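You operate a simulated robot arm through the tools that you are given. There is no shell and no other tool.

The job below is to be done with a simulated two-armed robot. You get a single attempt, and the scene is never put back.

Task
Polish the frosted foot of the amber glass block and set it on the dark green mat.
Fine: the drip is running; lift the dust cover and leave it up, switch on, and end with polisher and drip tap off; the other blocks stay frosted. Set down upright: what you pick out.

The check looks at the end state, three seconds after you hand in, the way a careful person would. Anything else that was tipped, shoved, dropped, spilled or broken makes it a failure. A push-on lid holds only when it is set on centred and level and pressed home; a screw cap is set on level and turned clockwise until tight.

Robot
Two 6-joint arms with fingered hands on one trunk that stands fixed in place. Base frame: the origin is at the foot of the trunk, x ahead of it, y to its left, z up; the work surface is at about z = 850. Units: mm, degrees, N and s.
The left shoulder is at [70, 191, 923], the right one opposite. Each reaches about 983 mm from its shoulder. Payload 4.7 kg a hand.
The TCP of each hand is the grasp point between the finger pads, 36 mm short of the fingertips. In the tool frame z runs along the fingers and y along their closing line. The gripper opens to 120 mm; its body begins 42 mm behind the TCP. The gripper is a hand of 5 fingers: y runs from the thumb to the fingers, the wrist lies at [-18, -113, -198] in the tool frame, and closing takes about 1.5 s.
Orientation is told as [roll, pitch, yaw] about the base's x, y, z axes, in that order, counted from this pose: with the fingers straight down and the wrist toward the robot, the tool's x, y and z point along [0, 1, 0], [1, 0, 0] and [0, 0, -1] of the base frame.

Tools
- The arms move only by the tool send_rows. It takes "left_commands", "right_commands" or both (then of equal length, played together; a hand with none holds still); each is a list of rows, each a list of 7 numbers: the shift along the tool's x, y, z in mm, then the turn, a rotation vector about the tool's x, y, z in degrees, then the opening in per cent of the stroke, from 0 (shut) to 100 (fully open). In form: [[dx, dy, dz, wx, wy, wz, fingers], ...]. A call has 1 to 20 rows; each row shifts and turns the commanded pose from where the row before left it, along the tool's axes as they then stand. Each row takes 0.2 s and may step no farther than 50 mm and 8.6 degrees from the row before; otherwise, or with a gripper value out of range, the whole call is refused. Where a pose cannot be reached the arm comes as near as it can. A force on the tool above 50 N (or 10 N above the force at the start of the call, whichever is more), or a blocked arm, ends the call early, and 0.2 s more pass. The fingers move at their own pace (about 45 mm/s each) and stop on an object; they squeeze with about 24 N. The grip force told is the motor's: it shows also when the fingers shut on nothing. Time passes only in rows, and 0.2 s behind the last, so rows that do not move let the fingers close. The reply holds the time, the measured pose of the TCP, the force on the tool along the base axes, the opening and the grip force, in the units named above and with some noise, with the torque about the TCP (base axes, N m) and any sound that the robot's microphone picked up, and new pictures: "pictures" is both (left out), scene, wrist or none (wrist: the cameras of the hands that moved).
- Cameras (640 x 400 px; columns grow to the right, rows downward): "scene" is now at [150.2, 43.6, 1179.3]; the picture's right is [0.43, -0.90, 0.00], its down [-0.13, -0.06, -0.99] and it looks along [0.89, 0.42, -0.15] (base axes); focal length 233 px, centre (320, 200). "left" rides on the left gripper at [-73, -91, -143] in its tool frame; the picture's right is [-0.80, -0.28, 0.53], its down [0.53, -0.73, 0.42] and it looks along [0.27, 0.62, 0.74] (tool axes); focal length 234 px, centre (320, 200). "right" rides on the right gripper at [73, -91, -143] in its tool frame; the picture's right is [-0.80, 0.28, -0.53], its down [-0.53, -0.73, 0.42] and it looks along [-0.27, 0.62, 0.74] (tool axes); focal length 234 px, centre (320, 200). There is no depth. A picture from a camera that has moved, and an enlarged one, comes with that camera's place and axes in the base frame and with its lens. The place of the scene camera against the robot may be out by one fixed shift of up to 25 mm in any direction.
- move_column(by): slides the trunk up (or, below 0, down) by that many mm; the arms and the scene camera ride with it, the base frame stays. It gives what a move gives, with no picture.
- hand_shape(shape, hand): the hand has 5 fingers and takes this shape, open, in about a second: jaw (thumb against the fingers, like two jaws); tri (thumb and two fingers); tip (a fingertip pinch); poke (one finger out to press); point (the index stretched); flat (the hand flat); cup (the hand cupped); fist (a fist). The gripper value then closes the fingers along that shape, each until it touches; the sizes above hold for jaw. It gives what a move gives, with no picture.
- head_to(pan, tilt): turns the head with the scene camera to pan (to the left, within 86 degrees either way) and tilt (down, from -29 to 69), counted from straight ahead of the robot. It gives what a move gives, and a new picture of the scene camera.
- close_up(camera, box): a new picture of the part [left, top, right, bottom] of that camera's present view, enlarged. No time passes.
- sign_off(): hands the job in; it is judged then, once.

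Places have to be worked out from the pictures, the camera data and where the tool is seen. Open the grippers and draw the arms clear of the work before you hand the job in, unless the task says otherwise.

The tools are called after "Request:" as name(argument=value, ...) on one line, values as JSON. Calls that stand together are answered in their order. send_rows: Moves the arms, as the interface text tells. Its arguments: {"type":"object","properties":{"left_commands":{"type":"array","items":{"type":"array","items":{"type":"number"}}},"right_commands":{"type":"array","items":{"type":"array","items":{"type":"number"}}},"pictures":{"type":"string","enum":["both","scene","wrist","none"]}},"required":[]} The other tools are called the same way: move_column (by) moves the trunk up or down; hand_shape (shape, hand) gives the hand a shape; head_to (pan, tilt) turns the head that bears the scene camera; close_up (camera, box) takes an enlarged picture of a part of a camera's view; sign_off () hands the job in.

At the start:

```text
t: 0.0
left_tcp_pos: [379.6, 452.4, 1230.3]
left_ee_rot: [-0.1, 0.0, 0.1]
left_force: [-0.4, 1.0, 0.2]
left_torque: [-0.04, 0.01, -0.01]
left_gripper_width: 119.7
left_grip_force: 0.0
left_shape: jaw
right_tcp_pos: [707.1, 32.1, 1229.2]
right_ee_rot: [0.0, 0.0, 0.0]
right_force: [-0.2, -0.1, 0.7]
right_torque: [0.01, 0.04, -0.02]
right_gripper_width: 119.6
right_grip_force: 0.0
right_shape: jaw
trunk travel left (down, up): [-400.0, 540.0]
head pan, tilt (commanded): [25.3, 8.5]
```

scene: 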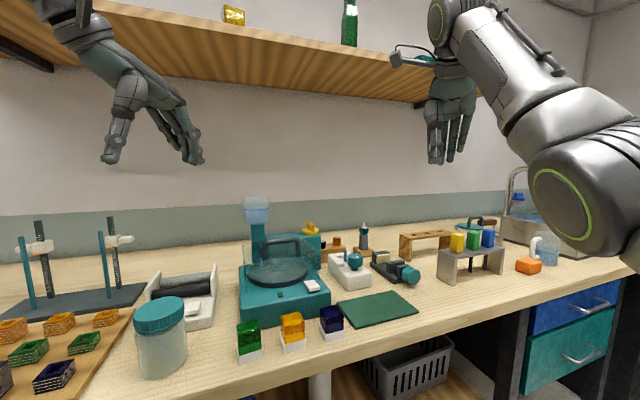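
right: 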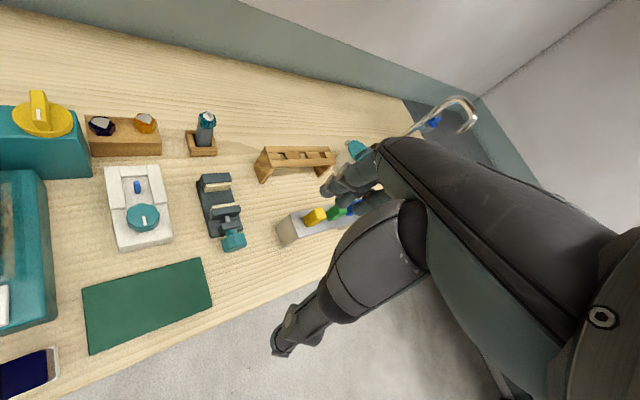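
left: 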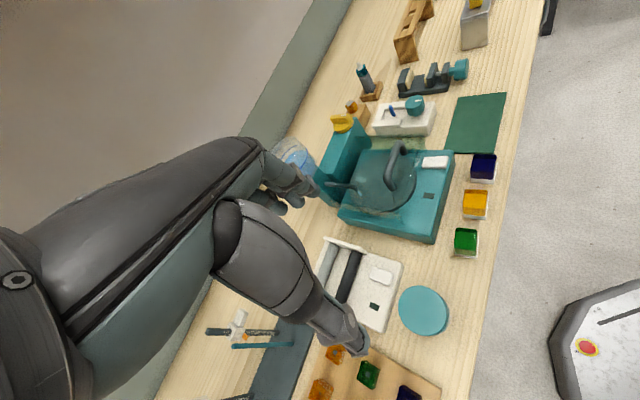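

I see a teal polisher with a dust cover, three glass blocks (green, amber, blue) in front of it, and a green mat. I take close-ups to see details before moving.

Request:
close_up(camera="scene", box=[220, 190, 440, 370])

Request:
close_up(camera="left", box=[260, 60, 520, 280])

Request:
close_up(camera="scene", box=[0, 200, 240, 400])

Request:
close_up(camera="right", box=[0, 60, 260, 400])

```text
2.22 times, centred on (330, 280) of scene
camera zoom: at [150.2, 43.6, 1179.3], right [0.43, -0.9, 0.0], down [-0.13, -0.06, -0.99], along [0.89, 0.42, -0.15], focal length 517 px, centre (298, 22)
```

zoom: 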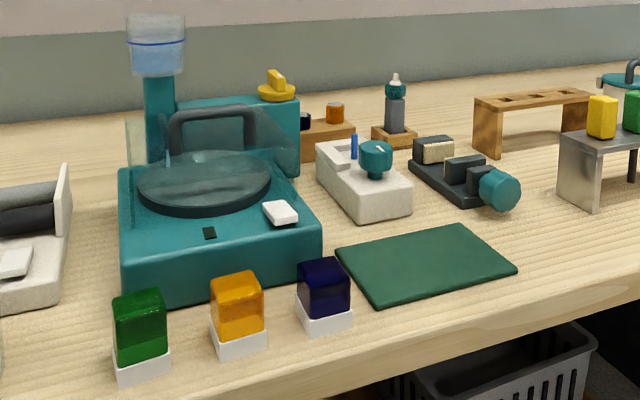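

```text
1.82 times, centred on (390, 170) of left
camera zoom: at [288.0, 379.6, 1372.9], right [-0.28, -0.8, -0.52], down [-0.73, 0.53, -0.43], along [0.62, 0.26, -0.74], focal length 426 px, centre (193, 254)
```

zoom: 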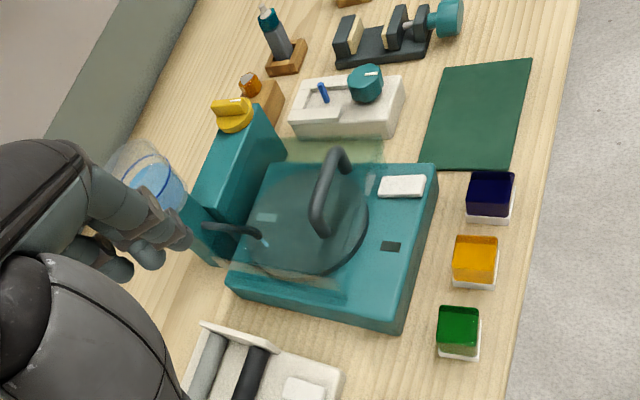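

```text
2.00 times, centred on (120, 300) of scene
camera zoom: at [150.2, 43.6, 1179.3], right [0.43, -0.9, 0.0], down [-0.13, -0.06, -0.99], along [0.89, 0.42, -0.15], focal length 465 px, centre (720, 0)
```

zoom: 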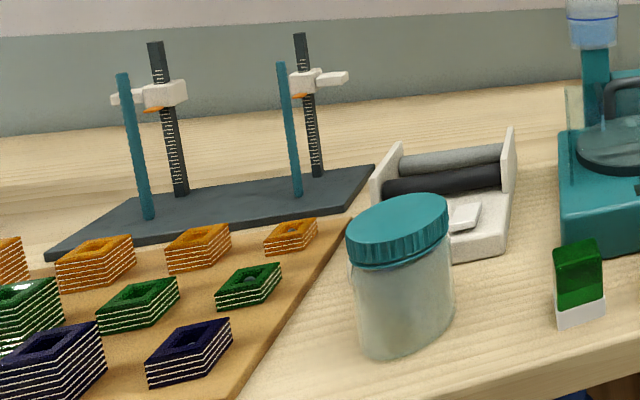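

```text
1.18 times, centred on (130, 230) of right
camera zoom: at [615.3, 104.1, 1373.5], right [0.28, -0.8, 0.53], down [-0.73, -0.53, -0.42], along [0.62, -0.27, -0.74], focal length 276 px, centre (544, 165)
```

zoom: 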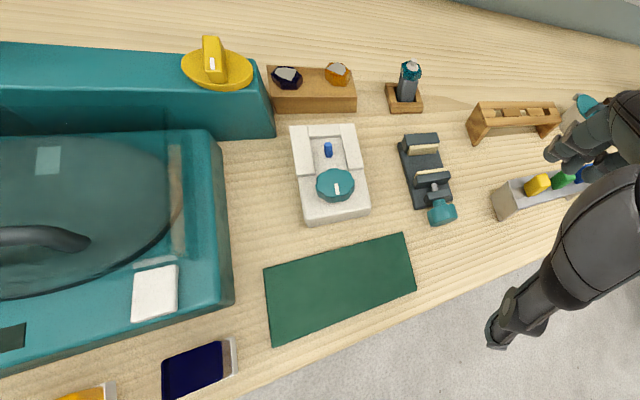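

Now closer enlargements of the polisher, its cover, switch and tap.

Request:
close_up(camera="scene", box=[230, 190, 340, 260])

Request:
close_up(camera="scene", box=[230, 250, 350, 330])

Request:
close_up(camera="left", box=[330, 90, 470, 180])

Request:
close_up(camera="left", box=[330, 140, 510, 260])

```text
5.71 times, centred on (285, 225) of scene
camera zoom: at [150.2, 43.6, 1179.3], right [0.43, -0.9, 0.0], down [-0.13, -0.06, -0.99], along [0.89, 0.42, -0.15], focal length 1329 px, centre (520, 57)
```

zoom: 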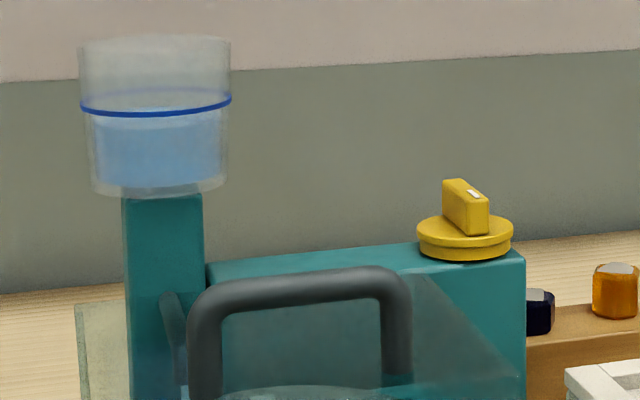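

```text
5.00 times, centred on (290, 290) of scene
camera zoom: at [150.2, 43.6, 1179.3], right [0.43, -0.9, 0.0], down [-0.13, -0.06, -0.99], along [0.89, 0.42, -0.15], focal length 1163 px, centre (470, -250)
```

zoom: 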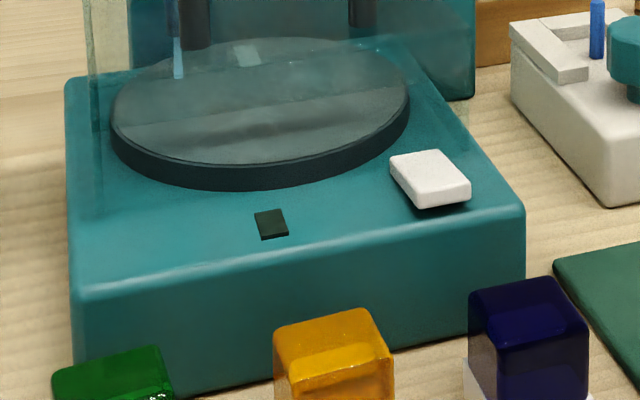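

```text
4.44 times, centred on (400, 135) of left
camera zoom: at [288.0, 379.6, 1372.9], right [-0.28, -0.8, -0.52], down [-0.73, 0.53, -0.43], along [0.62, 0.26, -0.74], focal length 1041 px, centre (-36, 489)
```

zoom: 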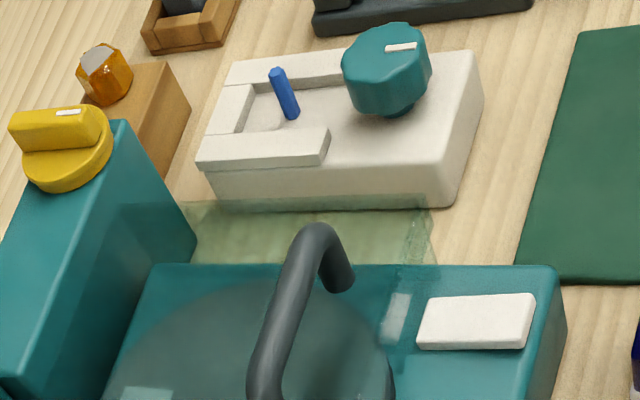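

```text
3.33 times, centred on (420, 200) of left
camera zoom: at [288.0, 379.6, 1372.9], right [-0.28, -0.8, -0.52], down [-0.73, 0.53, -0.43], along [0.62, 0.26, -0.74], focal length 781 px, centre (-13, 200)
```

zoom: 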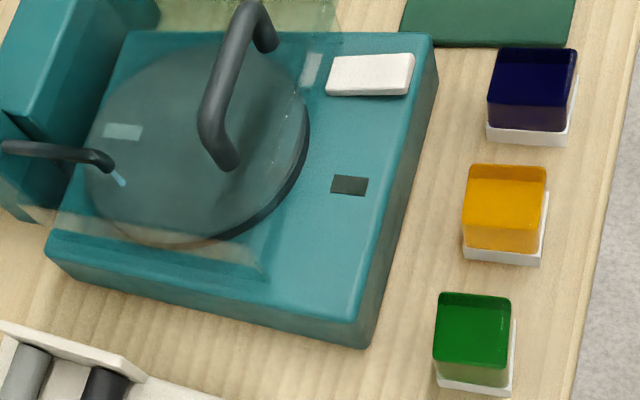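

The bench is turned about 42° to the robot; the polisher front faces us diagonally. I turn the head toward the polisher for a better working view.

Request:
head_to(pan=35, tilt=32)

```text
t: 0.9
left_tcp_pos: [379.7, 452.2, 1229.4]
left_ee_rot: [0.0, -0.1, -0.1]
left_force: [1.2, -0.1, -0.2]
left_torque: [-0.01, 0.01, -0.03]
left_gripper_width: 119.8
left_grip_force: 0.1
left_shape: jaw
right_tcp_pos: [705.5, 32.6, 1229.9]
right_ee_rot: [0.0, 0.0, 0.0]
right_force: [0.7, -0.1, -0.2]
right_torque: [-0.01, 0.0, 0.0]
right_gripper_width: 119.5
right_grip_force: 0.1
right_shape: jaw
trunk travel left (down, up): [-400.0, 540.0]
head pan, tilt (commanded): [35.0, 32.0]
camera scene: at [139.8, 55.3, 1141.4], right [0.57, -0.82, 0.0], down [-0.43, -0.3, -0.85], along [0.7, 0.49, -0.53], focal length 233 px, centre (320, 200)
```

scene: 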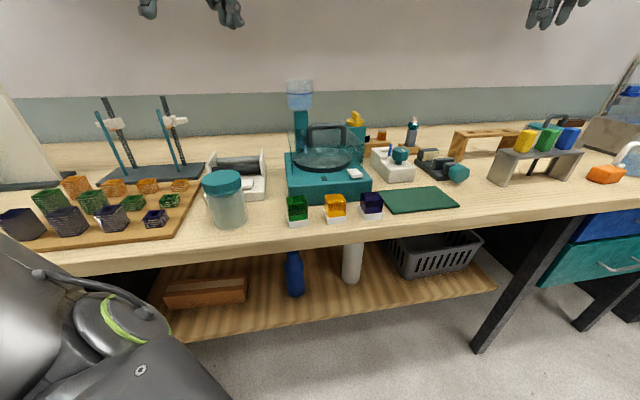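

I enlarge the polisher area in this view.

Request:
close_up(camera="scene", box=[270, 70, 400, 160])

Request:
close_up(camera="scene", box=[270, 140, 470, 240])

```text
4.44 times, centred on (335, 115) of scene
camera zoom: at [139.8, 55.3, 1141.4], right [0.57, -0.82, 0.0], down [-0.43, -0.3, -0.85], along [0.7, 0.49, -0.53], focal length 1034 px, centre (253, 578)
```

zoom: 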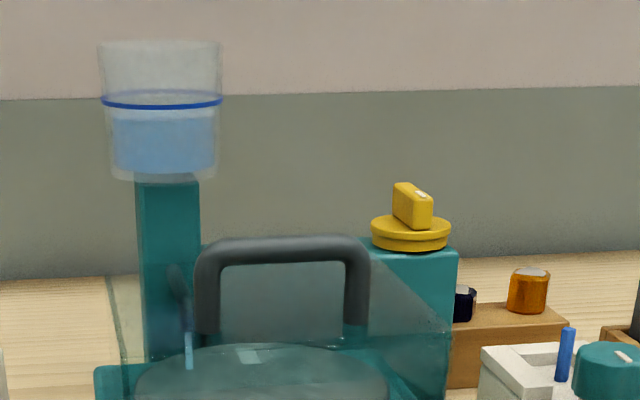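

```text
3.20 times, centred on (370, 190) of scene
camera zoom: at [139.8, 55.3, 1141.4], right [0.57, -0.82, 0.0], down [-0.43, -0.3, -0.85], along [0.7, 0.49, -0.53], focal length 744 px, centre (160, 232)
```

zoom: 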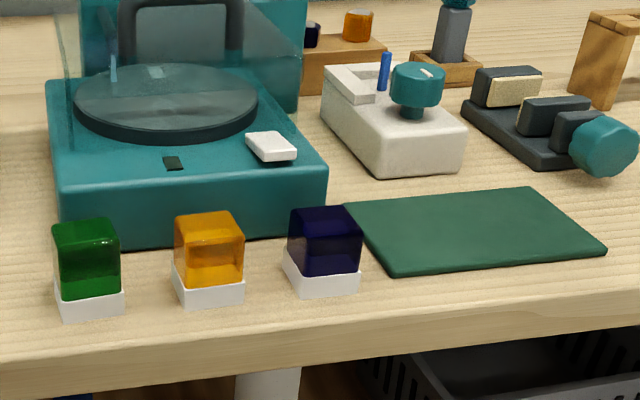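

I move the right hand off to the right to clear the space, and turn the left hand to the bench's direction and bring its camera in front of the polisher.

Request:
send_rows(left_commands=[[0, 0, 0, 0, 0, -8, 100], [0, 0, 0, 0, 0, -8, 100], [0, 0, 0, 0, 0, -8, 100], [0, 0, 0, 0, 0, -8, 100], [0, 0, 0, 0, 0, -8, 100], [0, 0, 0, 0, 0, -8, 100], [-43.2, -18.8, 13.3, 0, 0, 0, 100], [-43.2, -18.8, 13.3, 0, 0, 0, 100], [-43.2, -18.8, 13.3, 0, 0, 0, 100], [-43.2, -18.8, 13.3, 0, 0, 0, 100], [-43.2, -18.8, 13.3, 0, 0, 0, 100], [-43.2, -18.8, 13.3, 0, 0, 0, 100]], right_commands=[[-40, -10, 0, 0, 0, 0, 100], [-40, -10, 0, 0, 0, 0, 100], [-40, -10, 0, 0, 0, 0, 100], [-40, -10, 0, 0, 0, 0, 100], [-40, -10, 0, 0, 0, 0, 100], [-40, -10, 0, 0, 0, 0, 100], [-40, -10, 0, 0, 0, 0, 100], [0, -10, 0, 0, 0, 0, 100], [0, -10, 0, 0, 0, 0, 100], [0, -10, 0, 0, 0, 0, 100], [0, 0, 0, 0, 0, 0, 100], [0, 0, 0, 0, 0, 0, 100]])

```text
t: 3.5
left_tcp_pos: [375.0, 433.7, 1031.3]
left_ee_rot: [-0.4, 0.0, 47.9]
left_force: [0.0, -0.2, -0.1]
left_torque: [0.0, 0.02, 0.0]
left_gripper_width: 119.6
left_grip_force: 0.0
left_shape: jaw
left hand out of reach, approached as far as the arm can: row 1, 2, 3, 4, 5, 6, 7, 8, 9, 10, 11, 12
right_tcp_pos: [711.5, -226.5, 1303.8]
right_ee_rot: [0.0, 0.1, 0.0]
right_force: [0.3, 0.4, 0.1]
right_torque: [0.05, -0.01, 0.02]
right_gripper_width: 119.9
right_grip_force: 0.0
right_shape: jaw
right hand out of reach, approached as far as the arm can: row 1, 2, 3, 4, 5, 6, 7, 8, 9, 10
trunk travel left (down, up): [-400.0, 540.0]
head pan, tilt (commanded): [35.0, 32.0]
camera scene: at [139.9, 55.2, 1141.3], right [0.57, -0.82, 0.0], down [-0.43, -0.3, -0.85], along [0.69, 0.49, -0.53], focal length 233 px, centre (320, 200)
camera right: at [621.3, -155.8, 1446.4], right [0.28, -0.8, 0.52], down [-0.73, -0.53, -0.42], along [0.62, -0.27, -0.74], focal length 234 px, centre (320, 200)
camera left: at [367.8, 316.8, 1175.0], right [0.41, -0.75, -0.52], down [-0.88, -0.19, -0.43], along [0.22, 0.64, -0.74], focal length 234 px, centre (320, 200)
```

scene: 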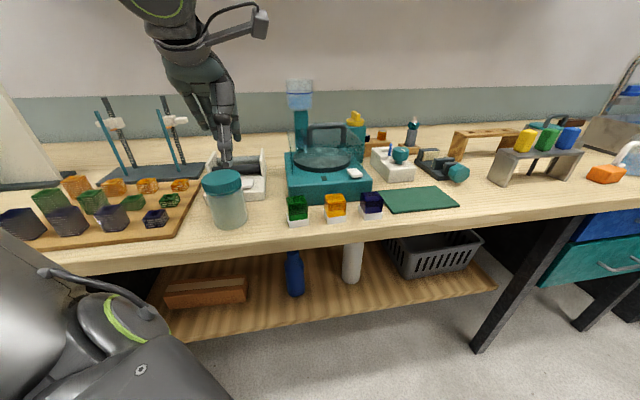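
right: 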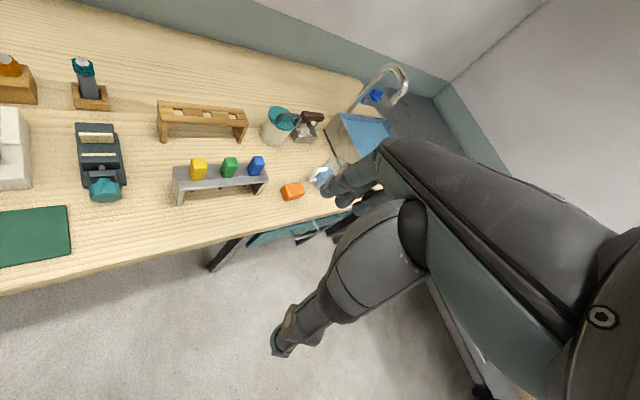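
left: 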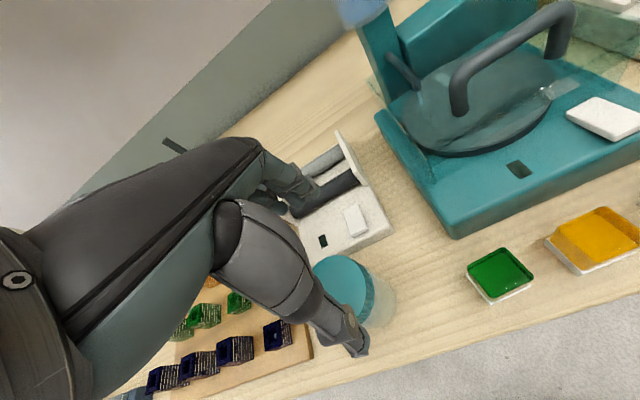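

The left arm stopped short at about [375, 434, 1031] but with the right yaw, and its camera now shows the polisher well. I take close-ups from it.

Request:
close_up(camera="left", box=[340, 0, 640, 190])

Request:
close_up(camera="left", box=[440, 0, 640, 125])

```text
2.11 times, centred on (490, 95) of left
camera zoom: at [367.8, 316.8, 1175.0], right [0.41, -0.75, -0.52], down [-0.88, -0.19, -0.43], along [0.22, 0.64, -0.74], focal length 493 px, centre (-38, 421)
```

zoom: 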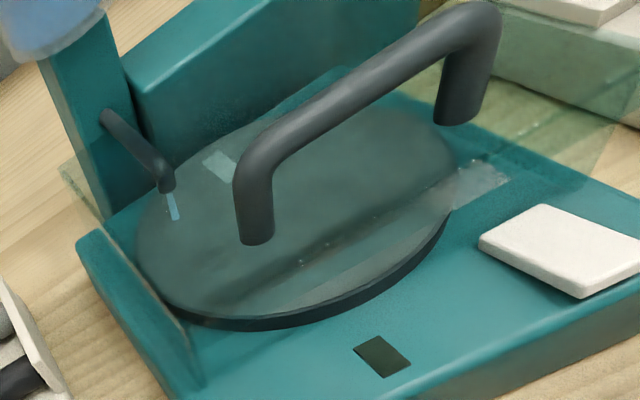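

```text
3.20 times, centred on (540, 62) of left
camera zoom: at [367.8, 316.8, 1175.0], right [0.41, -0.75, -0.52], down [-0.88, -0.19, -0.43], along [0.22, 0.64, -0.74], focal length 749 px, centre (-384, 640)
```

zoom: 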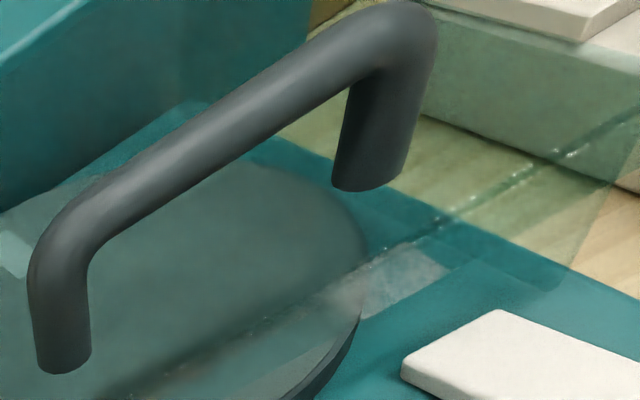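

The handle bar works out at about [580, 350, 1017], cover top near z 963, base top near z 892, switch at about [594, 273, 898]. I test how the left arm responds with a small upward move.

Request:
send_rows(left_commands=[[0, 0, -10, 0, 0, 0, 100], [0, 0, -10, 0, 0, 0, 100]], pictures="none")

```text
t: 4.1
left_tcp_pos: [372.2, 437.4, 1049.2]
left_ee_rot: [-0.2, 0.1, 48.1]
left_force: [0.2, -0.4, -0.2]
left_torque: [0.01, 0.01, 0.01]
left_gripper_width: 119.4
left_grip_force: 0.1
left_shape: jaw
left hand out of reach, approached as far as the arm can: row 2
right_tcp_pos: [712.4, -227.1, 1303.6]
right_ee_rot: [0.0, 0.1, 0.1]
right_force: [0.5, 0.0, -0.6]
right_torque: [0.01, 0.0, 0.01]
right_gripper_width: 119.5
right_grip_force: 0.0
right_shape: jaw
trunk travel left (down, up): [-400.0, 540.0]
head pan, tilt (commanded): [35.0, 32.0]
```

The command frame restarts from the measured pose; the arm is at a fold limit here. I move halfway forward and toward the handle while rising.

Request:
send_rows(left_commands=[[-15, 25, -5, 0, 0, 1, 100], [-15, 25, -10, 0, 0, 1, 100], [-20, 20, -10, 0, 0, 1, 100], [-20, 0, -15, 0, 0, 1, 100], [-20, 0, -15, 0, 0, 0, 100]])

```text
t: 5.3
left_tcp_pos: [443.0, 483.3, 1080.4]
left_ee_rot: [-0.3, 0.0, 43.9]
left_force: [-0.5, -0.3, 0.7]
left_torque: [0.0, 0.02, 0.03]
left_gripper_width: 119.7
left_grip_force: 0.1
left_shape: jaw
left hand out of reach, approached as far as the arm can: row 1, 2, 3, 4, 5
right_tcp_pos: [713.5, -226.0, 1303.5]
right_ee_rot: [0.0, 0.1, 0.0]
right_force: [0.7, 0.6, 0.6]
right_torque: [0.02, 0.0, 0.02]
right_gripper_width: 119.7
right_grip_force: 0.1
right_shape: jaw
trunk travel left (down, up): [-400.0, 540.0]
head pan, tilt (commanded): [35.0, 32.0]
camera scene: at [139.9, 55.3, 1141.3], right [0.57, -0.82, 0.0], down [-0.43, -0.3, -0.85], along [0.69, 0.49, -0.53], focal length 233 px, centre (320, 200)
camera left: at [426.8, 367.0, 1224.1], right [0.36, -0.77, -0.52], down [-0.9, -0.13, -0.43], along [0.27, 0.62, -0.74], focal length 234 px, centre (320, 200)
```

scene: 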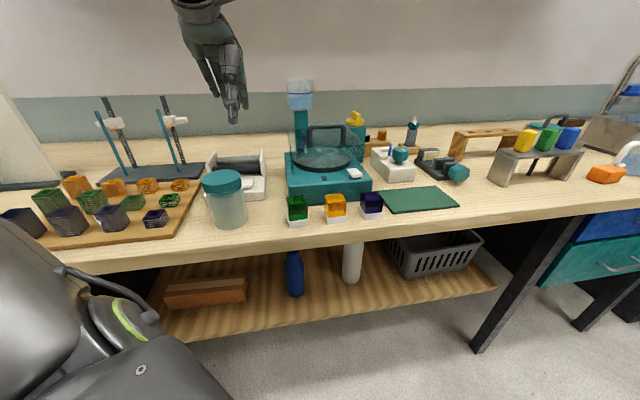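
left: 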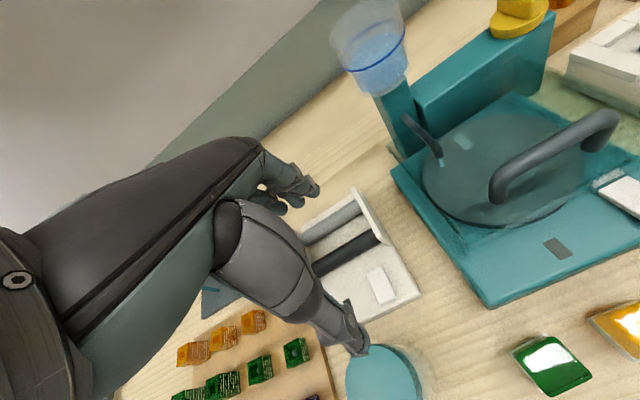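

The left arm slides along a limit with the shoulder this low (923). Raising the trunk 200 mm should give both the arms and the head camera a better posture; the shelf edge looks to be well behind the hand.

Request:
move_column(by=200)

Request:
head_to(pan=38, tilt=38)

```text
t: 7.4
left_tcp_pos: [442.4, 483.1, 1280.2]
left_ee_rot: [-0.2, 0.0, 43.9]
left_force: [0.2, -0.6, -0.6]
left_torque: [-0.03, -0.02, 0.02]
left_gripper_width: 119.6
left_grip_force: 0.1
left_shape: jaw
right_tcp_pos: [713.8, -228.7, 1503.5]
right_ee_rot: [0.0, 0.1, -0.1]
right_force: [0.9, -0.4, 0.2]
right_torque: [0.01, 0.0, -0.01]
right_gripper_width: 119.8
right_grip_force: 0.1
right_shape: jaw
trunk travel left (down, up): [-600.0, 340.0]
head pan, tilt (commanded): [35.0, 32.0]
```

```text
t: 8.1
left_tcp_pos: [441.6, 483.2, 1281.4]
left_ee_rot: [-0.1, 0.0, 43.9]
left_force: [-0.6, -0.1, -0.4]
left_torque: [0.0, 0.01, 0.0]
left_gripper_width: 119.6
left_grip_force: 0.0
left_shape: jaw
right_tcp_pos: [712.0, -227.7, 1504.2]
right_ee_rot: [0.0, 0.0, 0.0]
right_force: [-1.5, 0.4, 0.4]
right_torque: [0.0, -0.01, -0.02]
right_gripper_width: 119.7
right_grip_force: 0.0
right_shape: jaw
trunk travel left (down, up): [-600.0, 340.0]
head pan, tilt (commanded): [38.0, 38.0]
camera scene: at [134.6, 57.0, 1332.1], right [0.62, -0.79, 0.0], down [-0.49, -0.38, -0.79], along [0.62, 0.49, -0.62], focal length 233 px, centre (320, 200)
```

scene: 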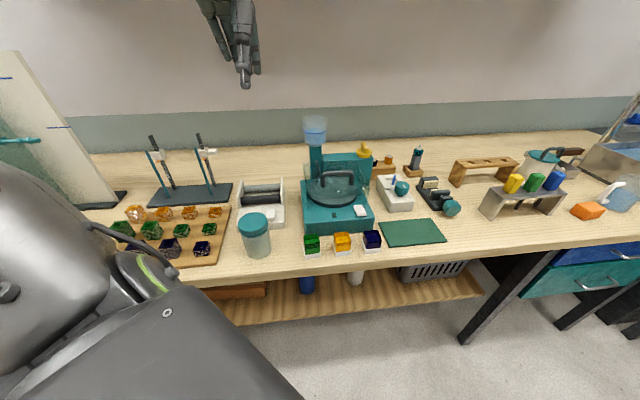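

With the shoulder now higher I bring the left hand back down over the free bench area to about z 1130, moving right toward the polisher.

Request:
send_rows(left_commands=[[0, 0, 30, 0, 0, 0, 100], [0, 0, 30, 0, 0, 0, 100], [0, 0, 30, 0, 0, 0, 100], [-20, 0, 30, 0, 0, 0, 100], [-20, 0, 20, 0, 0, 0, 100]], pictures="none")

```text
t: 9.3
left_tcp_pos: [465.4, 461.7, 1138.7]
left_ee_rot: [-0.4, 0.0, 43.8]
left_force: [-0.3, -0.7, -0.6]
left_torque: [-0.02, -0.02, 0.01]
left_gripper_width: 119.5
left_grip_force: 0.0
left_shape: jaw
left hand out of reach, approached as far as the arm can: row 5
right_tcp_pos: [712.8, -227.9, 1502.8]
right_ee_rot: [0.0, 0.1, -0.1]
right_force: [0.2, -0.9, -0.4]
right_torque: [-0.02, 0.03, -0.02]
right_gripper_width: 119.7
right_grip_force: 0.2
right_shape: jaw
trunk travel left (down, up): [-600.0, 340.0]
head pan, tilt (commanded): [38.0, 38.0]
```

The left arm's limit is in turning this way toward its right; the right shoulder is lined up with the bench's direction, so the right arm suits the polisher. I draw the left hand back to the left and up, and bring the right hand over in front of the polisher turned 44°.

Request:
send_rows(left_commands=[[10, 0, -10, 0, 0, 0, 100], [10, 0, -10, 0, 0, 0, 100], [10, 0, -10, 0, 0, 0, 100], [10, 0, -10, 0, 0, 0, 100], [10, 0, -10, 0, 0, 0, 100], [10, 0, -10, 0, 0, 0, 100], [10, 0, -10, 0, 0, 0, 100], [10, 0, -10, 0, 0, 0, 100], [10, 0, -10, 0, 0, 0, 100], [10, 0, -10, 0, 0, 0, 100]], right_commands=[[0, 0, 25, 0, 0, -7.3, 100], [0, 0, 25, 0, 0, -7.3, 100], [0, 0, 25, 0, 0, -7.3, 100], [0, 0, 25, 0, 0, -7.3, 100], [0, 0, 25, 0, 0, -7.3, 100], [0, 0, 25, 0, 0, -7.5, 100], [40, 10, 10, 0, 0, 0, 100], [40, 10, 10, 0, 0, 0, 100], [40, 10, 10, 0, 0, 0, 100], [40, 10, 10, 0, 0, 0, 100]])

```text
t: 11.5
left_tcp_pos: [403.2, 528.9, 1242.1]
left_ee_rot: [-0.3, 0.2, 43.8]
left_force: [0.5, 0.9, -0.6]
left_torque: [-0.11, 0.02, 0.01]
left_gripper_width: 119.9
left_grip_force: 0.0
left_shape: jaw
left hand out of reach, approached as far as the arm can: row 8, 9, 10
right_tcp_pos: [735.0, -68.6, 1343.1]
right_ee_rot: [-0.1, 0.3, 44.1]
right_force: [0.4, 0.6, 0.8]
right_torque: [-0.04, 0.02, -0.01]
right_gripper_width: 119.6
right_grip_force: 0.1
right_shape: jaw
right hand out of reach, approached as far as the arm can: row 1, 2, 3, 4, 5, 6, 7, 8, 9, 10
trunk travel left (down, up): [-600.0, 340.0]
head pan, tilt (commanded): [38.0, 38.0]
camera scene: at [136.0, 60.8, 1331.8], right [0.62, -0.79, 0.0], down [-0.49, -0.38, -0.79], along [0.62, 0.48, -0.62], focal length 233 px, centre (320, 200)
camera right: at [619.0, -81.0, 1486.6], right [0.76, -0.38, 0.52], down [-0.16, -0.89, -0.42], along [0.63, 0.24, -0.74], focal length 234 px, centre (320, 200)
camera left: at [387.0, 413.6, 1384.9], right [0.36, -0.78, -0.52], down [-0.9, -0.13, -0.43], along [0.26, 0.62, -0.74], focal length 234 px, centre (320, 200)
```

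scene: 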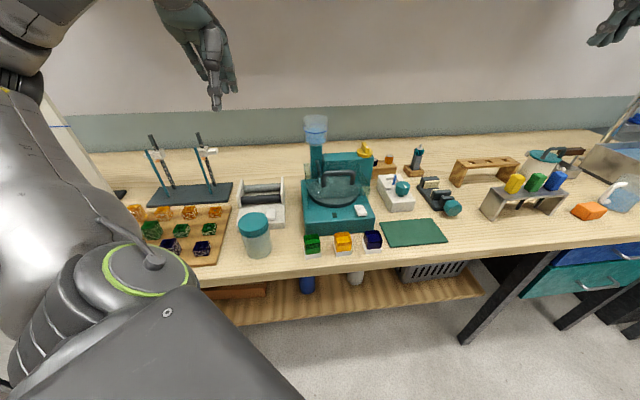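
right: 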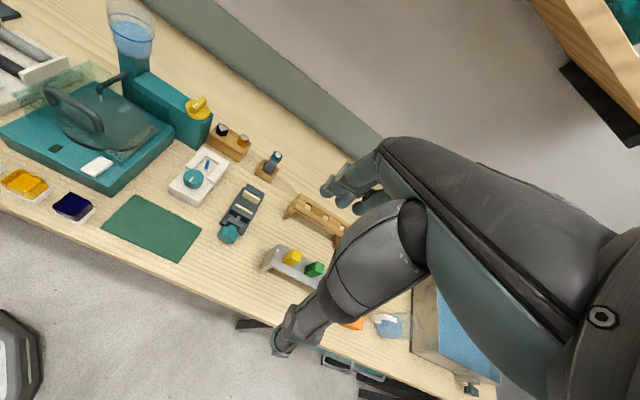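
left: 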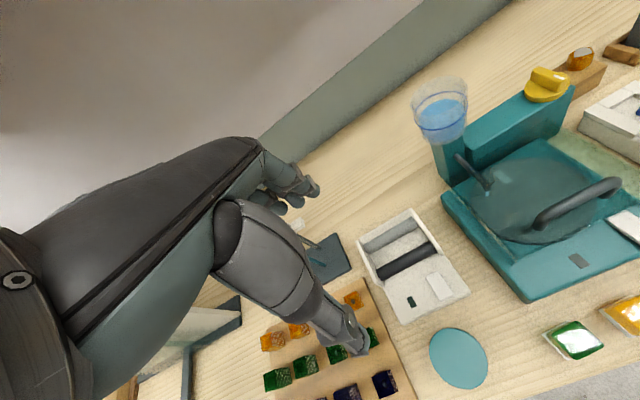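

The right hand now sees the mat and polisher. I continue leftward and down along the bench front, watching what it reaches.

Request:
send_rows(right_commands=[[37, 0, 14, 0, 0, 0, 100], [37, 0, 14, 0, 0, 0, 100], [37, 0, 14, 0, 0, 0, 100], [37, 0, 14, 0, 0, 0, 100], [37, 0, 14, 0, 0, 0, 100], [37, 0, 14, 0, 0, 0, 100], [37, 0, 14, 0, 0, 0, 100], [37, 0, 14, 0, 0, 0, 100]])

```text
t: 13.3
left_tcp_pos: [400.9, 526.6, 1240.4]
left_ee_rot: [-0.3, 0.0, 43.9]
left_force: [-0.3, -0.5, -0.3]
left_torque: [-0.04, -0.04, -0.01]
left_gripper_width: 119.9
left_grip_force: 0.1
left_shape: jaw
right_tcp_pos: [634.4, 185.9, 1252.9]
right_ee_rot: [0.2, 0.0, 44.0]
right_force: [-0.1, 0.3, 0.2]
right_torque: [-0.04, -0.02, 0.01]
right_gripper_width: 119.9
right_grip_force: 0.1
right_shape: jaw
right hand out of reach, approached as far as the arm can: row 1, 2, 3, 4, 5, 6, 7, 8
trunk travel left (down, up): [-600.0, 340.0]
head pan, tilt (commanded): [38.0, 38.0]
camera scene: at [133.8, 58.7, 1332.1], right [0.62, -0.79, 0.0], down [-0.48, -0.38, -0.79], along [0.62, 0.48, -0.62], focal length 233 px, centre (320, 200)
camera right: at [517.9, 173.8, 1396.6], right [0.76, -0.38, 0.52], down [-0.16, -0.89, -0.42], along [0.63, 0.24, -0.74], focal length 234 px, centre (320, 200)
```

scene: 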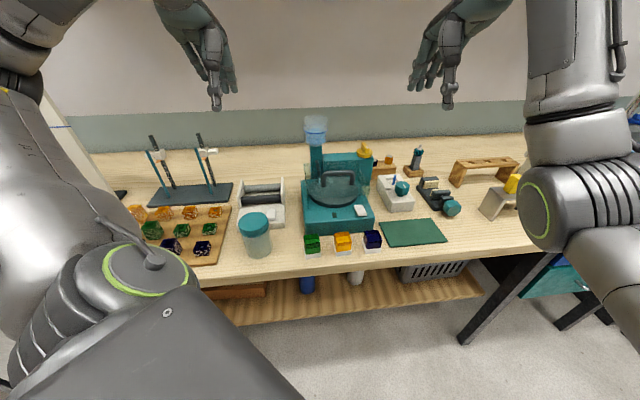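
right: 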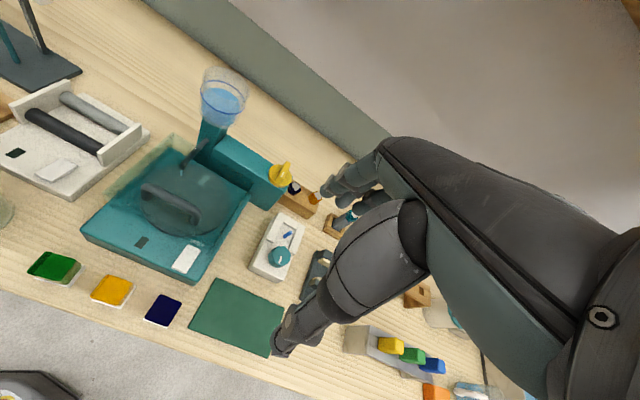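

The right hand is at about [634, 186, 1253]. I move it toward above the handle, keeping the fingertips above the bar (target z 1110).

Request:
send_rows(right_commands=[[31, 15, 28, 0, 0, 0, 100], [31, 15, 28, 0, 0, 0, 100], [31, 15, 28, 0, 0, 0, 100], [31, 15, 28, 0, 0, 0, 100], [31, 15, 28, 0, 0, 0, 100]])

```text
t: 14.5
left_tcp_pos: [401.5, 526.5, 1243.1]
left_ee_rot: [-0.3, 0.0, 43.9]
left_force: [0.0, 0.8, 0.8]
left_torque: [0.0, -0.01, 0.0]
left_gripper_width: 119.8
left_grip_force: 0.0
left_shape: jaw
right_tcp_pos: [615.6, 339.8, 1141.9]
right_ee_rot: [0.1, 0.2, 44.1]
right_force: [0.1, -0.1, -1.1]
right_torque: [0.0, 0.03, 0.02]
right_gripper_width: 119.7
right_grip_force: 0.1
right_shape: jaw
right hand out of reach, approached as far as the arm can: row 4, 5
trunk travel left (down, up): [-600.0, 340.0]
head pan, tilt (commanded): [38.0, 38.0]
camera scene: at [134.7, 57.7, 1332.0], right [0.62, -0.79, 0.0], down [-0.49, -0.38, -0.79], along [0.62, 0.48, -0.62], focal length 233 px, centre (320, 200)
camera right: at [499.8, 327.4, 1285.2], right [0.76, -0.38, 0.52], down [-0.16, -0.89, -0.42], along [0.63, 0.24, -0.74], focal length 234 px, centre (320, 200)
```

scene: 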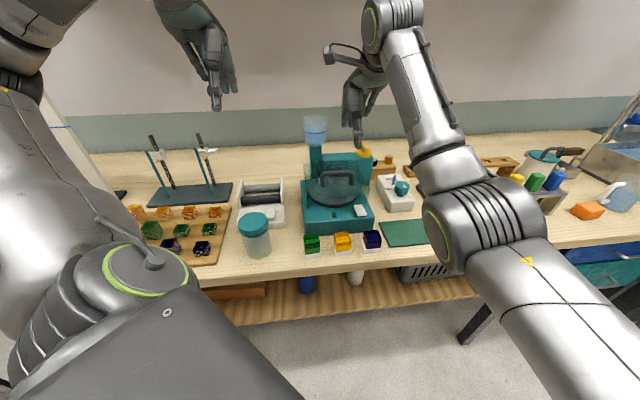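
right: 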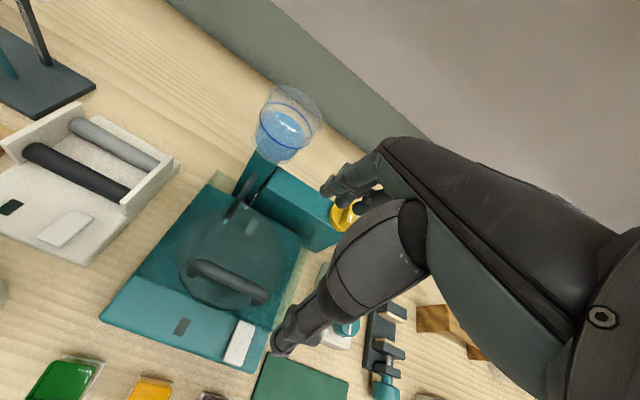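

The elbow hangs low and the wrist is bent hard, so a higher trunk should help. Before raising I look up at the shelf to make sure that the hands clear it.

Request:
head_to(pan=45, tilt=-15)

```text
t: 15.7
left_tcp_pos: [400.2, 525.1, 1241.8]
left_ee_rot: [-0.3, 0.0, 43.9]
left_force: [-0.1, -0.3, -0.3]
left_torque: [-0.01, 0.03, 0.02]
left_gripper_width: 119.7
left_grip_force: 0.1
left_shape: jaw
right_tcp_pos: [616.9, 338.6, 1142.7]
right_ee_rot: [0.2, 0.2, 44.1]
right_force: [-0.4, 0.2, -0.1]
right_torque: [-0.02, 0.02, -0.02]
right_gripper_width: 119.8
right_grip_force: 0.1
right_shape: jaw
trunk travel left (down, up): [-600.0, 340.0]
head pan, tilt (commanded): [45.0, -15.0]
camera scene: at [123.4, 61.0, 1415.2], right [0.71, -0.71, 0.0], down [0.18, 0.18, -0.97], along [0.68, 0.68, 0.26], focal length 233 px, centre (320, 200)
```

scene: 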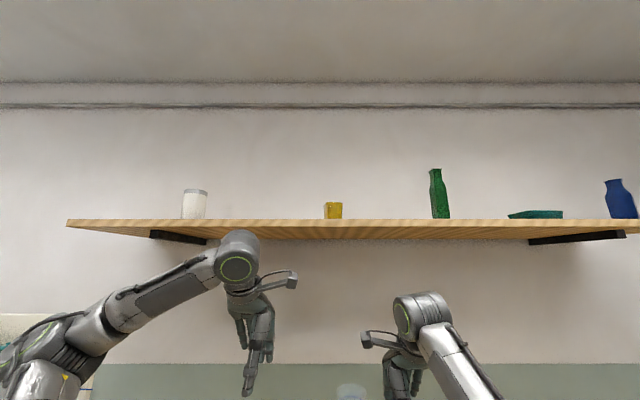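

The shelf front is at about 800 along the bench normal and z≈1510, ahead of both hands, so raising is safe. I raise the trunk a further 150 mm and look back down.

Request:
move_column(by=150)

Request:
head_to(pan=42, tilt=48)

```text
t: 17.5
left_tcp_pos: [400.8, 525.9, 1392.7]
left_ee_rot: [-0.3, -0.1, 43.9]
left_force: [-0.2, 0.4, -0.2]
left_torque: [0.01, -0.04, -0.05]
left_gripper_width: 119.6
left_grip_force: 0.0
left_shape: jaw
right_tcp_pos: [615.2, 338.8, 1292.3]
right_ee_rot: [0.2, 0.2, 44.1]
right_force: [-0.2, 0.7, -0.2]
right_torque: [0.0, 0.01, -0.01]
right_gripper_width: 119.9
right_grip_force: 0.1
right_shape: jaw
trunk travel left (down, up): [-750.0, 190.0]
head pan, tilt (commanded): [45.0, -15.0]
```

```text
t: 18.8
left_tcp_pos: [401.4, 525.3, 1392.8]
left_ee_rot: [-0.3, -0.1, 43.8]
left_force: [0.3, 0.0, 0.5]
left_torque: [-0.01, -0.01, 0.04]
left_gripper_width: 119.7
left_grip_force: 0.0
left_shape: jaw
right_tcp_pos: [614.5, 338.7, 1292.3]
right_ee_rot: [0.1, 0.1, 44.1]
right_force: [-0.2, -0.1, 0.1]
right_torque: [-0.01, 0.02, -0.03]
right_gripper_width: 120.0
right_grip_force: 0.1
right_shape: jaw
trunk travel left (down, up): [-750.0, 190.0]
head pan, tilt (commanded): [42.0, 48.0]
camera scene: at [125.1, 56.9, 1467.7], right [0.67, -0.74, 0.0], down [-0.55, -0.5, -0.67], along [0.5, 0.45, -0.74], focal length 233 px, centre (320, 200)
```

scene: 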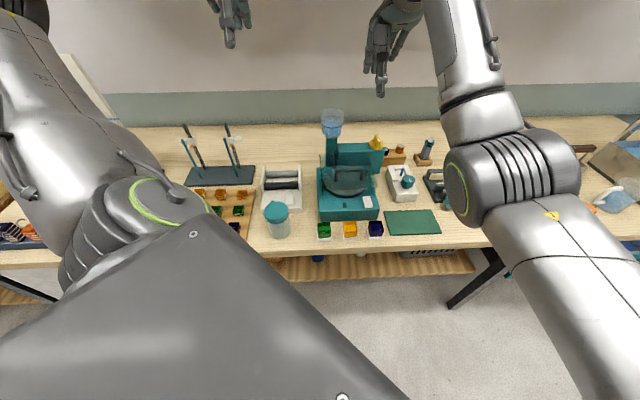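

Now I lower the right hand straight down over the handle toward z 1115 and see whether it is reached.

Request:
send_rows(right_commands=[[5.4, -2.7, 30, 0, 0, -0.2, 100], [5.4, -2.7, 30, 0, 0, -0.2, 100], [5.4, -2.7, 30, 0, 0, -0.2, 100], [5.4, -2.7, 30, 0, 0, -0.2, 100], [5.4, -2.7, 30, 0, 0, -0.1, 100], [5.4, -2.7, 25, 0, 0, 0, 100]])

```text
t: 20.2
left_tcp_pos: [401.4, 525.0, 1393.2]
left_ee_rot: [-0.2, 0.0, 43.9]
left_force: [-0.9, 1.4, -0.2]
left_torque: [-0.02, 0.01, 0.0]
left_gripper_width: 119.6
left_grip_force: 0.1
left_shape: jaw
right_tcp_pos: [682.8, 331.6, 1177.4]
right_ee_rot: [0.1, 0.3, 45.0]
right_force: [0.1, -0.3, -1.0]
right_torque: [-0.02, -0.03, 0.0]
right_gripper_width: 119.9
right_grip_force: 0.0
right_shape: jaw
right hand out of reach, approached as far as the arm can: row 1, 2, 3, 4, 5, 6
trunk travel left (down, up): [-750.0, 190.0]
head pan, tilt (commanded): [42.0, 48.0]
camera scene: at [125.6, 56.9, 1467.6], right [0.67, -0.74, 0.0], down [-0.55, -0.5, -0.67], along [0.5, 0.45, -0.74], focal length 233 px, centre (320, 200)
camera right: at [568.6, 316.9, 1322.1], right [0.77, -0.37, 0.52], down [-0.14, -0.89, -0.42], along [0.62, 0.25, -0.74], focal length 234 px, centre (320, 200)
```

scene: 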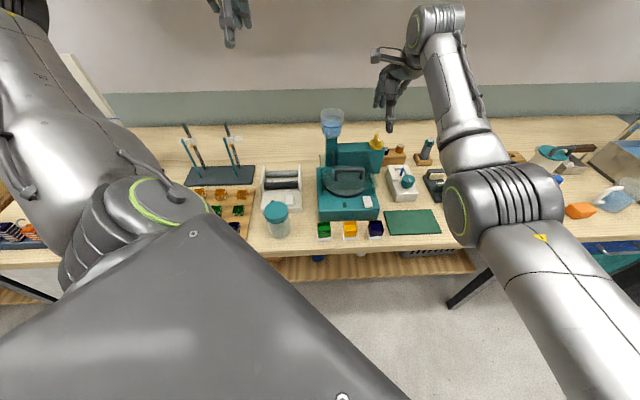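
right: 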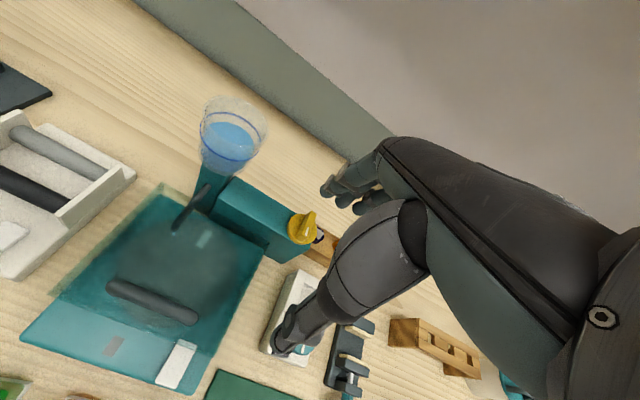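

Going lower at this yaw with the fingers straight down pushes the arm outward: the wrist's bend is the limit. I tilt the hand so that the fingers point forward-down (this suits the round handle bar too) and see if the reach frees up.

Request:
send_rows(right_commands=[[0, 0, 0, -8, 0, 0, 100], [0, 0, 0, -8, 0, 0, 100], [0, 0, 0, -8, 0, 0, 100], [0, 0, 0, -8, 0, 0, 100], [0, 0, 0, -8, 0, 0, 100]])

```text
t: 21.4
left_tcp_pos: [401.2, 525.7, 1393.0]
left_ee_rot: [-0.2, 0.0, 43.9]
left_force: [0.0, -0.5, 0.2]
left_torque: [0.0, 0.03, -0.01]
left_gripper_width: 119.7
left_grip_force: 0.1
left_shape: jaw
right_tcp_pos: [770.0, 299.2, 1221.4]
right_ee_rot: [-0.9, -40.4, 45.1]
right_force: [0.1, 0.4, 0.9]
right_torque: [0.02, -0.04, 0.01]
right_gripper_width: 119.8
right_grip_force: 0.2
right_shape: jaw
right hand out of reach, approached as far as the arm can: row 1, 2, 3, 4, 5
trunk travel left (down, up): [-750.0, 190.0]
head pan, tilt (commanded): [42.0, 48.0]
camera scene: at [125.6, 56.0, 1467.7], right [0.67, -0.74, 0.0], down [-0.55, -0.5, -0.67], along [0.5, 0.45, -0.74], focal length 233 px, centre (320, 200)
camera right: at [602.8, 236.8, 1270.3], right [0.47, -0.66, 0.59], down [0.18, -0.58, -0.79], along [0.87, 0.48, -0.16], focal length 234 px, centre (320, 200)
```

scene: 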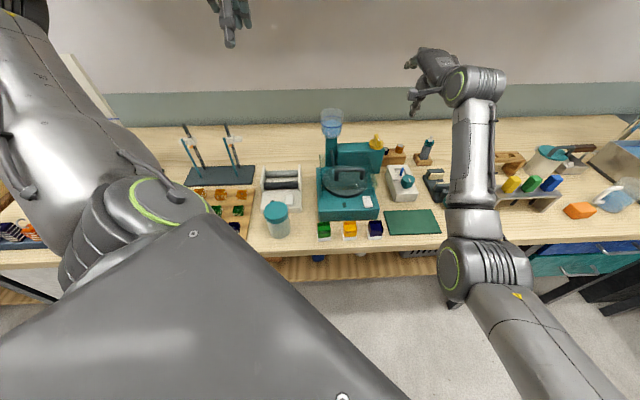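
right: 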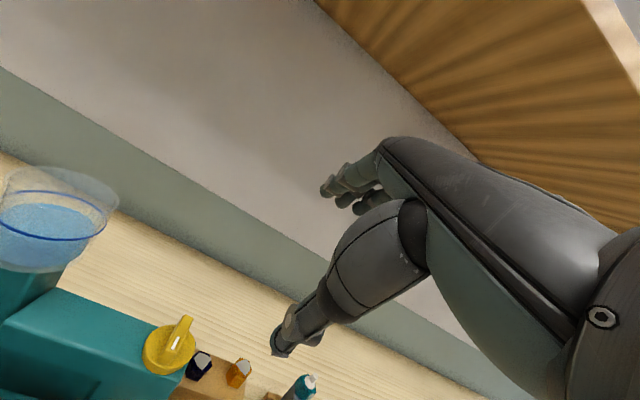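

The right arm stays stuck in a stretched-out posture, so it is of little use close in. I draw it back to the right with the fingers down again, then I will try the left arm with other hand turns.

Request:
send_rows(right_commands=[[-10, 0, -10, 8, 0, 0, 100], [-10, 0, -10, 8, 0, 0, 100], [-20, 0, 0, 8, 0, 0, 100], [-20, -10, 0, 8, 0, 0, 100], [-20, -20, 0, 8, 0, 0, 100], [-20, -35, 0, 0, 0, 0, 100], [-20, -35, 0, 0, 0, 0, 100], [-20, -35, 0, 0, 0, 0, 100], [-20, -35, 0, 0, 0, 0, 100], [-20, -35, 0, 0, 0, 0, 100], [-20, -35, 0, 0, 0, 0, 100]], pictures="scene")

```text
t: 23.8
left_tcp_pos: [400.1, 524.1, 1393.8]
left_ee_rot: [-0.3, -0.2, 43.9]
left_force: [0.8, -0.8, -0.5]
left_torque: [0.02, 0.02, 0.01]
left_gripper_width: 119.9
left_grip_force: 0.0
left_shape: jaw
right_tcp_pos: [725.6, -15.5, 1226.3]
right_ee_rot: [0.2, 0.1, 45.0]
right_force: [1.0, -0.2, 0.4]
right_torque: [0.02, -0.02, 0.02]
right_gripper_width: 119.9
right_grip_force: 0.0
right_shape: jaw
trunk travel left (down, up): [-750.0, 190.0]
head pan, tilt (commanded): [42.0, 48.0]
camera scene: at [125.0, 54.3, 1467.8], right [0.67, -0.74, 0.0], down [-0.55, -0.5, -0.67], along [0.5, 0.45, -0.74], focal length 233 px, centre (320, 200)
```

scene: 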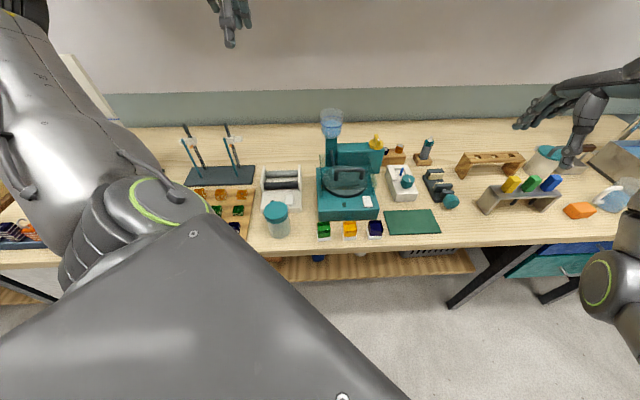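

All those rows were reached: the right arm now moves freely at this height. I try again leftward along the bench front at the same height.

Request:
send_rows(right_commands=[[35, 0, 0, 0, 0, 0, 100], [35, 0, 0, 0, 0, 0, 100], [35, 0, 0, 0, 0, 0, 100], [35, 0, 0, 0, 0, 0, 100], [35, 0, 0, 0, 0, 0, 100], [35, 0, 0, 0, 0, 0, 100], [35, 0, 0, 0, 0, 0, 100], [35, 0, 0, 0, 0, 0, 100]])

```text
t: 25.6
left_tcp_pos: [400.3, 526.3, 1392.9]
left_ee_rot: [-0.3, 0.1, 43.9]
left_force: [0.6, 0.3, -0.2]
left_torque: [-0.03, -0.03, 0.01]
left_gripper_width: 119.6
left_grip_force: 0.1
left_shape: jaw
right_tcp_pos: [612.3, 205.4, 1221.9]
right_ee_rot: [0.2, 0.2, 45.0]
right_force: [0.3, -0.3, 0.3]
right_torque: [-0.06, -0.02, 0.01]
right_gripper_width: 119.8
right_grip_force: 0.0
right_shape: jaw
right hand out of reach, approached as far as the arm can: row 1, 2, 3, 4, 5, 6, 7, 8
trunk travel left (down, up): [-750.0, 190.0]
head pan, tilt (commanded): [42.0, 48.0]
camera scene: at [125.1, 56.9, 1467.6], right [0.67, -0.74, 0.0], down [-0.55, -0.5, -0.67], along [0.5, 0.45, -0.74], focal length 233 px, centre (320, 200)
camera right: at [496.7, 191.0, 1366.1], right [0.77, -0.37, 0.52], down [-0.14, -0.89, -0.42], along [0.62, 0.25, -0.74], focal length 234 px, centre (320, 200)
```

scene: 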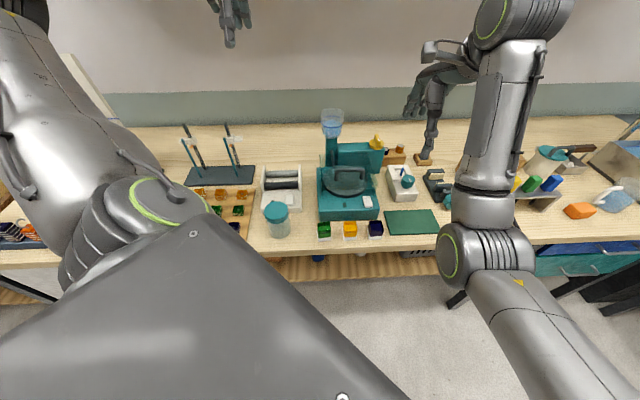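
right: 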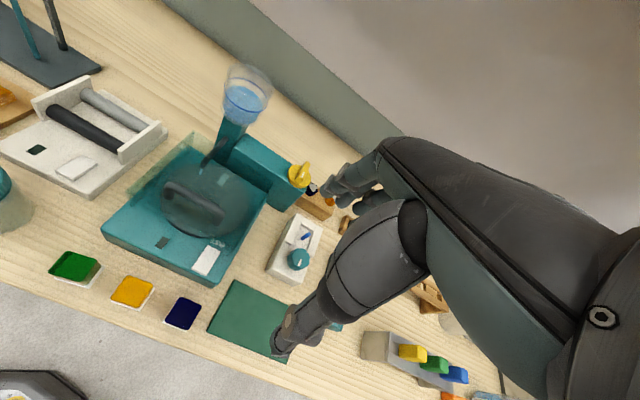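

The wrist's bend with the elbow low seems to be the limit, which should ease as the hand goes lower. From here I simply go straight down 100 mm to test (free space above the mat's left corner and blocks).

Request:
send_rows(right_commands=[[0, 0, 25, 0, 0, 0, 100], [0, 0, 25, 0, 0, 0, 100], [0, 0, 25, 0, 0, 0, 100], [0, 0, 25, 0, 0, 0, 100]], pictures="none")

```text
t: 26.6
left_tcp_pos: [402.7, 524.8, 1393.4]
left_ee_rot: [-0.2, -0.1, 43.9]
left_force: [0.6, 0.2, 0.2]
left_torque: [0.0, 0.01, -0.01]
left_gripper_width: 119.7
left_grip_force: 0.0
left_shape: jaw
right_tcp_pos: [661.1, 172.8, 1154.0]
right_ee_rot: [-1.5, -0.7, 44.0]
right_force: [0.2, 0.3, 0.2]
right_torque: [0.0, 0.01, 0.01]
right_gripper_width: 120.2
right_grip_force: 0.1
right_shape: jaw
right hand out of reach, approached as far as the arm can: row 1, 2, 3, 4
trunk travel left (down, up): [-750.0, 190.0]
head pan, tilt (commanded): [42.0, 48.0]
```

Going down pushes the hand outward to the right. To understand the arm's posture I look at the right arm itself with the head camera.

Request:
head_to(pan=-25, tilt=30)

```text
t: 28.0
left_tcp_pos: [401.0, 524.9, 1392.6]
left_ee_rot: [-0.3, 0.0, 43.9]
left_force: [0.8, 0.4, -1.4]
left_torque: [0.0, 0.01, 0.0]
left_gripper_width: 119.7
left_grip_force: 0.0
left_shape: jaw
right_tcp_pos: [660.5, 170.2, 1148.0]
right_ee_rot: [-1.2, -0.2, 43.5]
right_force: [-0.1, -0.1, -0.8]
right_torque: [-0.02, 0.0, -0.03]
right_gripper_width: 119.7
right_grip_force: 0.0
right_shape: jaw
trunk travel left (down, up): [-750.0, 190.0]
head pan, tilt (commanded): [-25.0, 30.0]
camera scene: at [148.4, -34.0, 1494.5], right [-0.42, -0.91, 0.0], down [-0.45, 0.21, -0.87], along [0.79, -0.37, -0.5], focal length 233 px, centre (320, 200)
```

scene: 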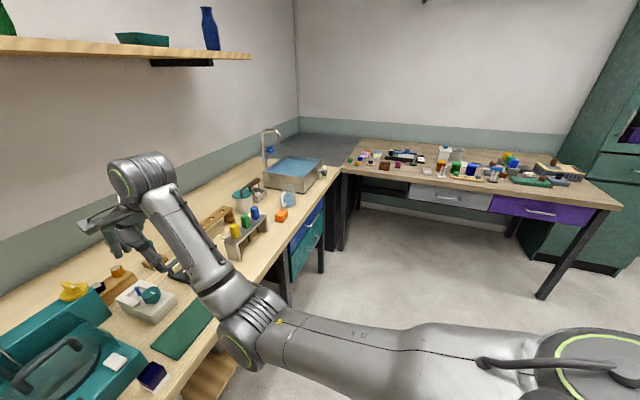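

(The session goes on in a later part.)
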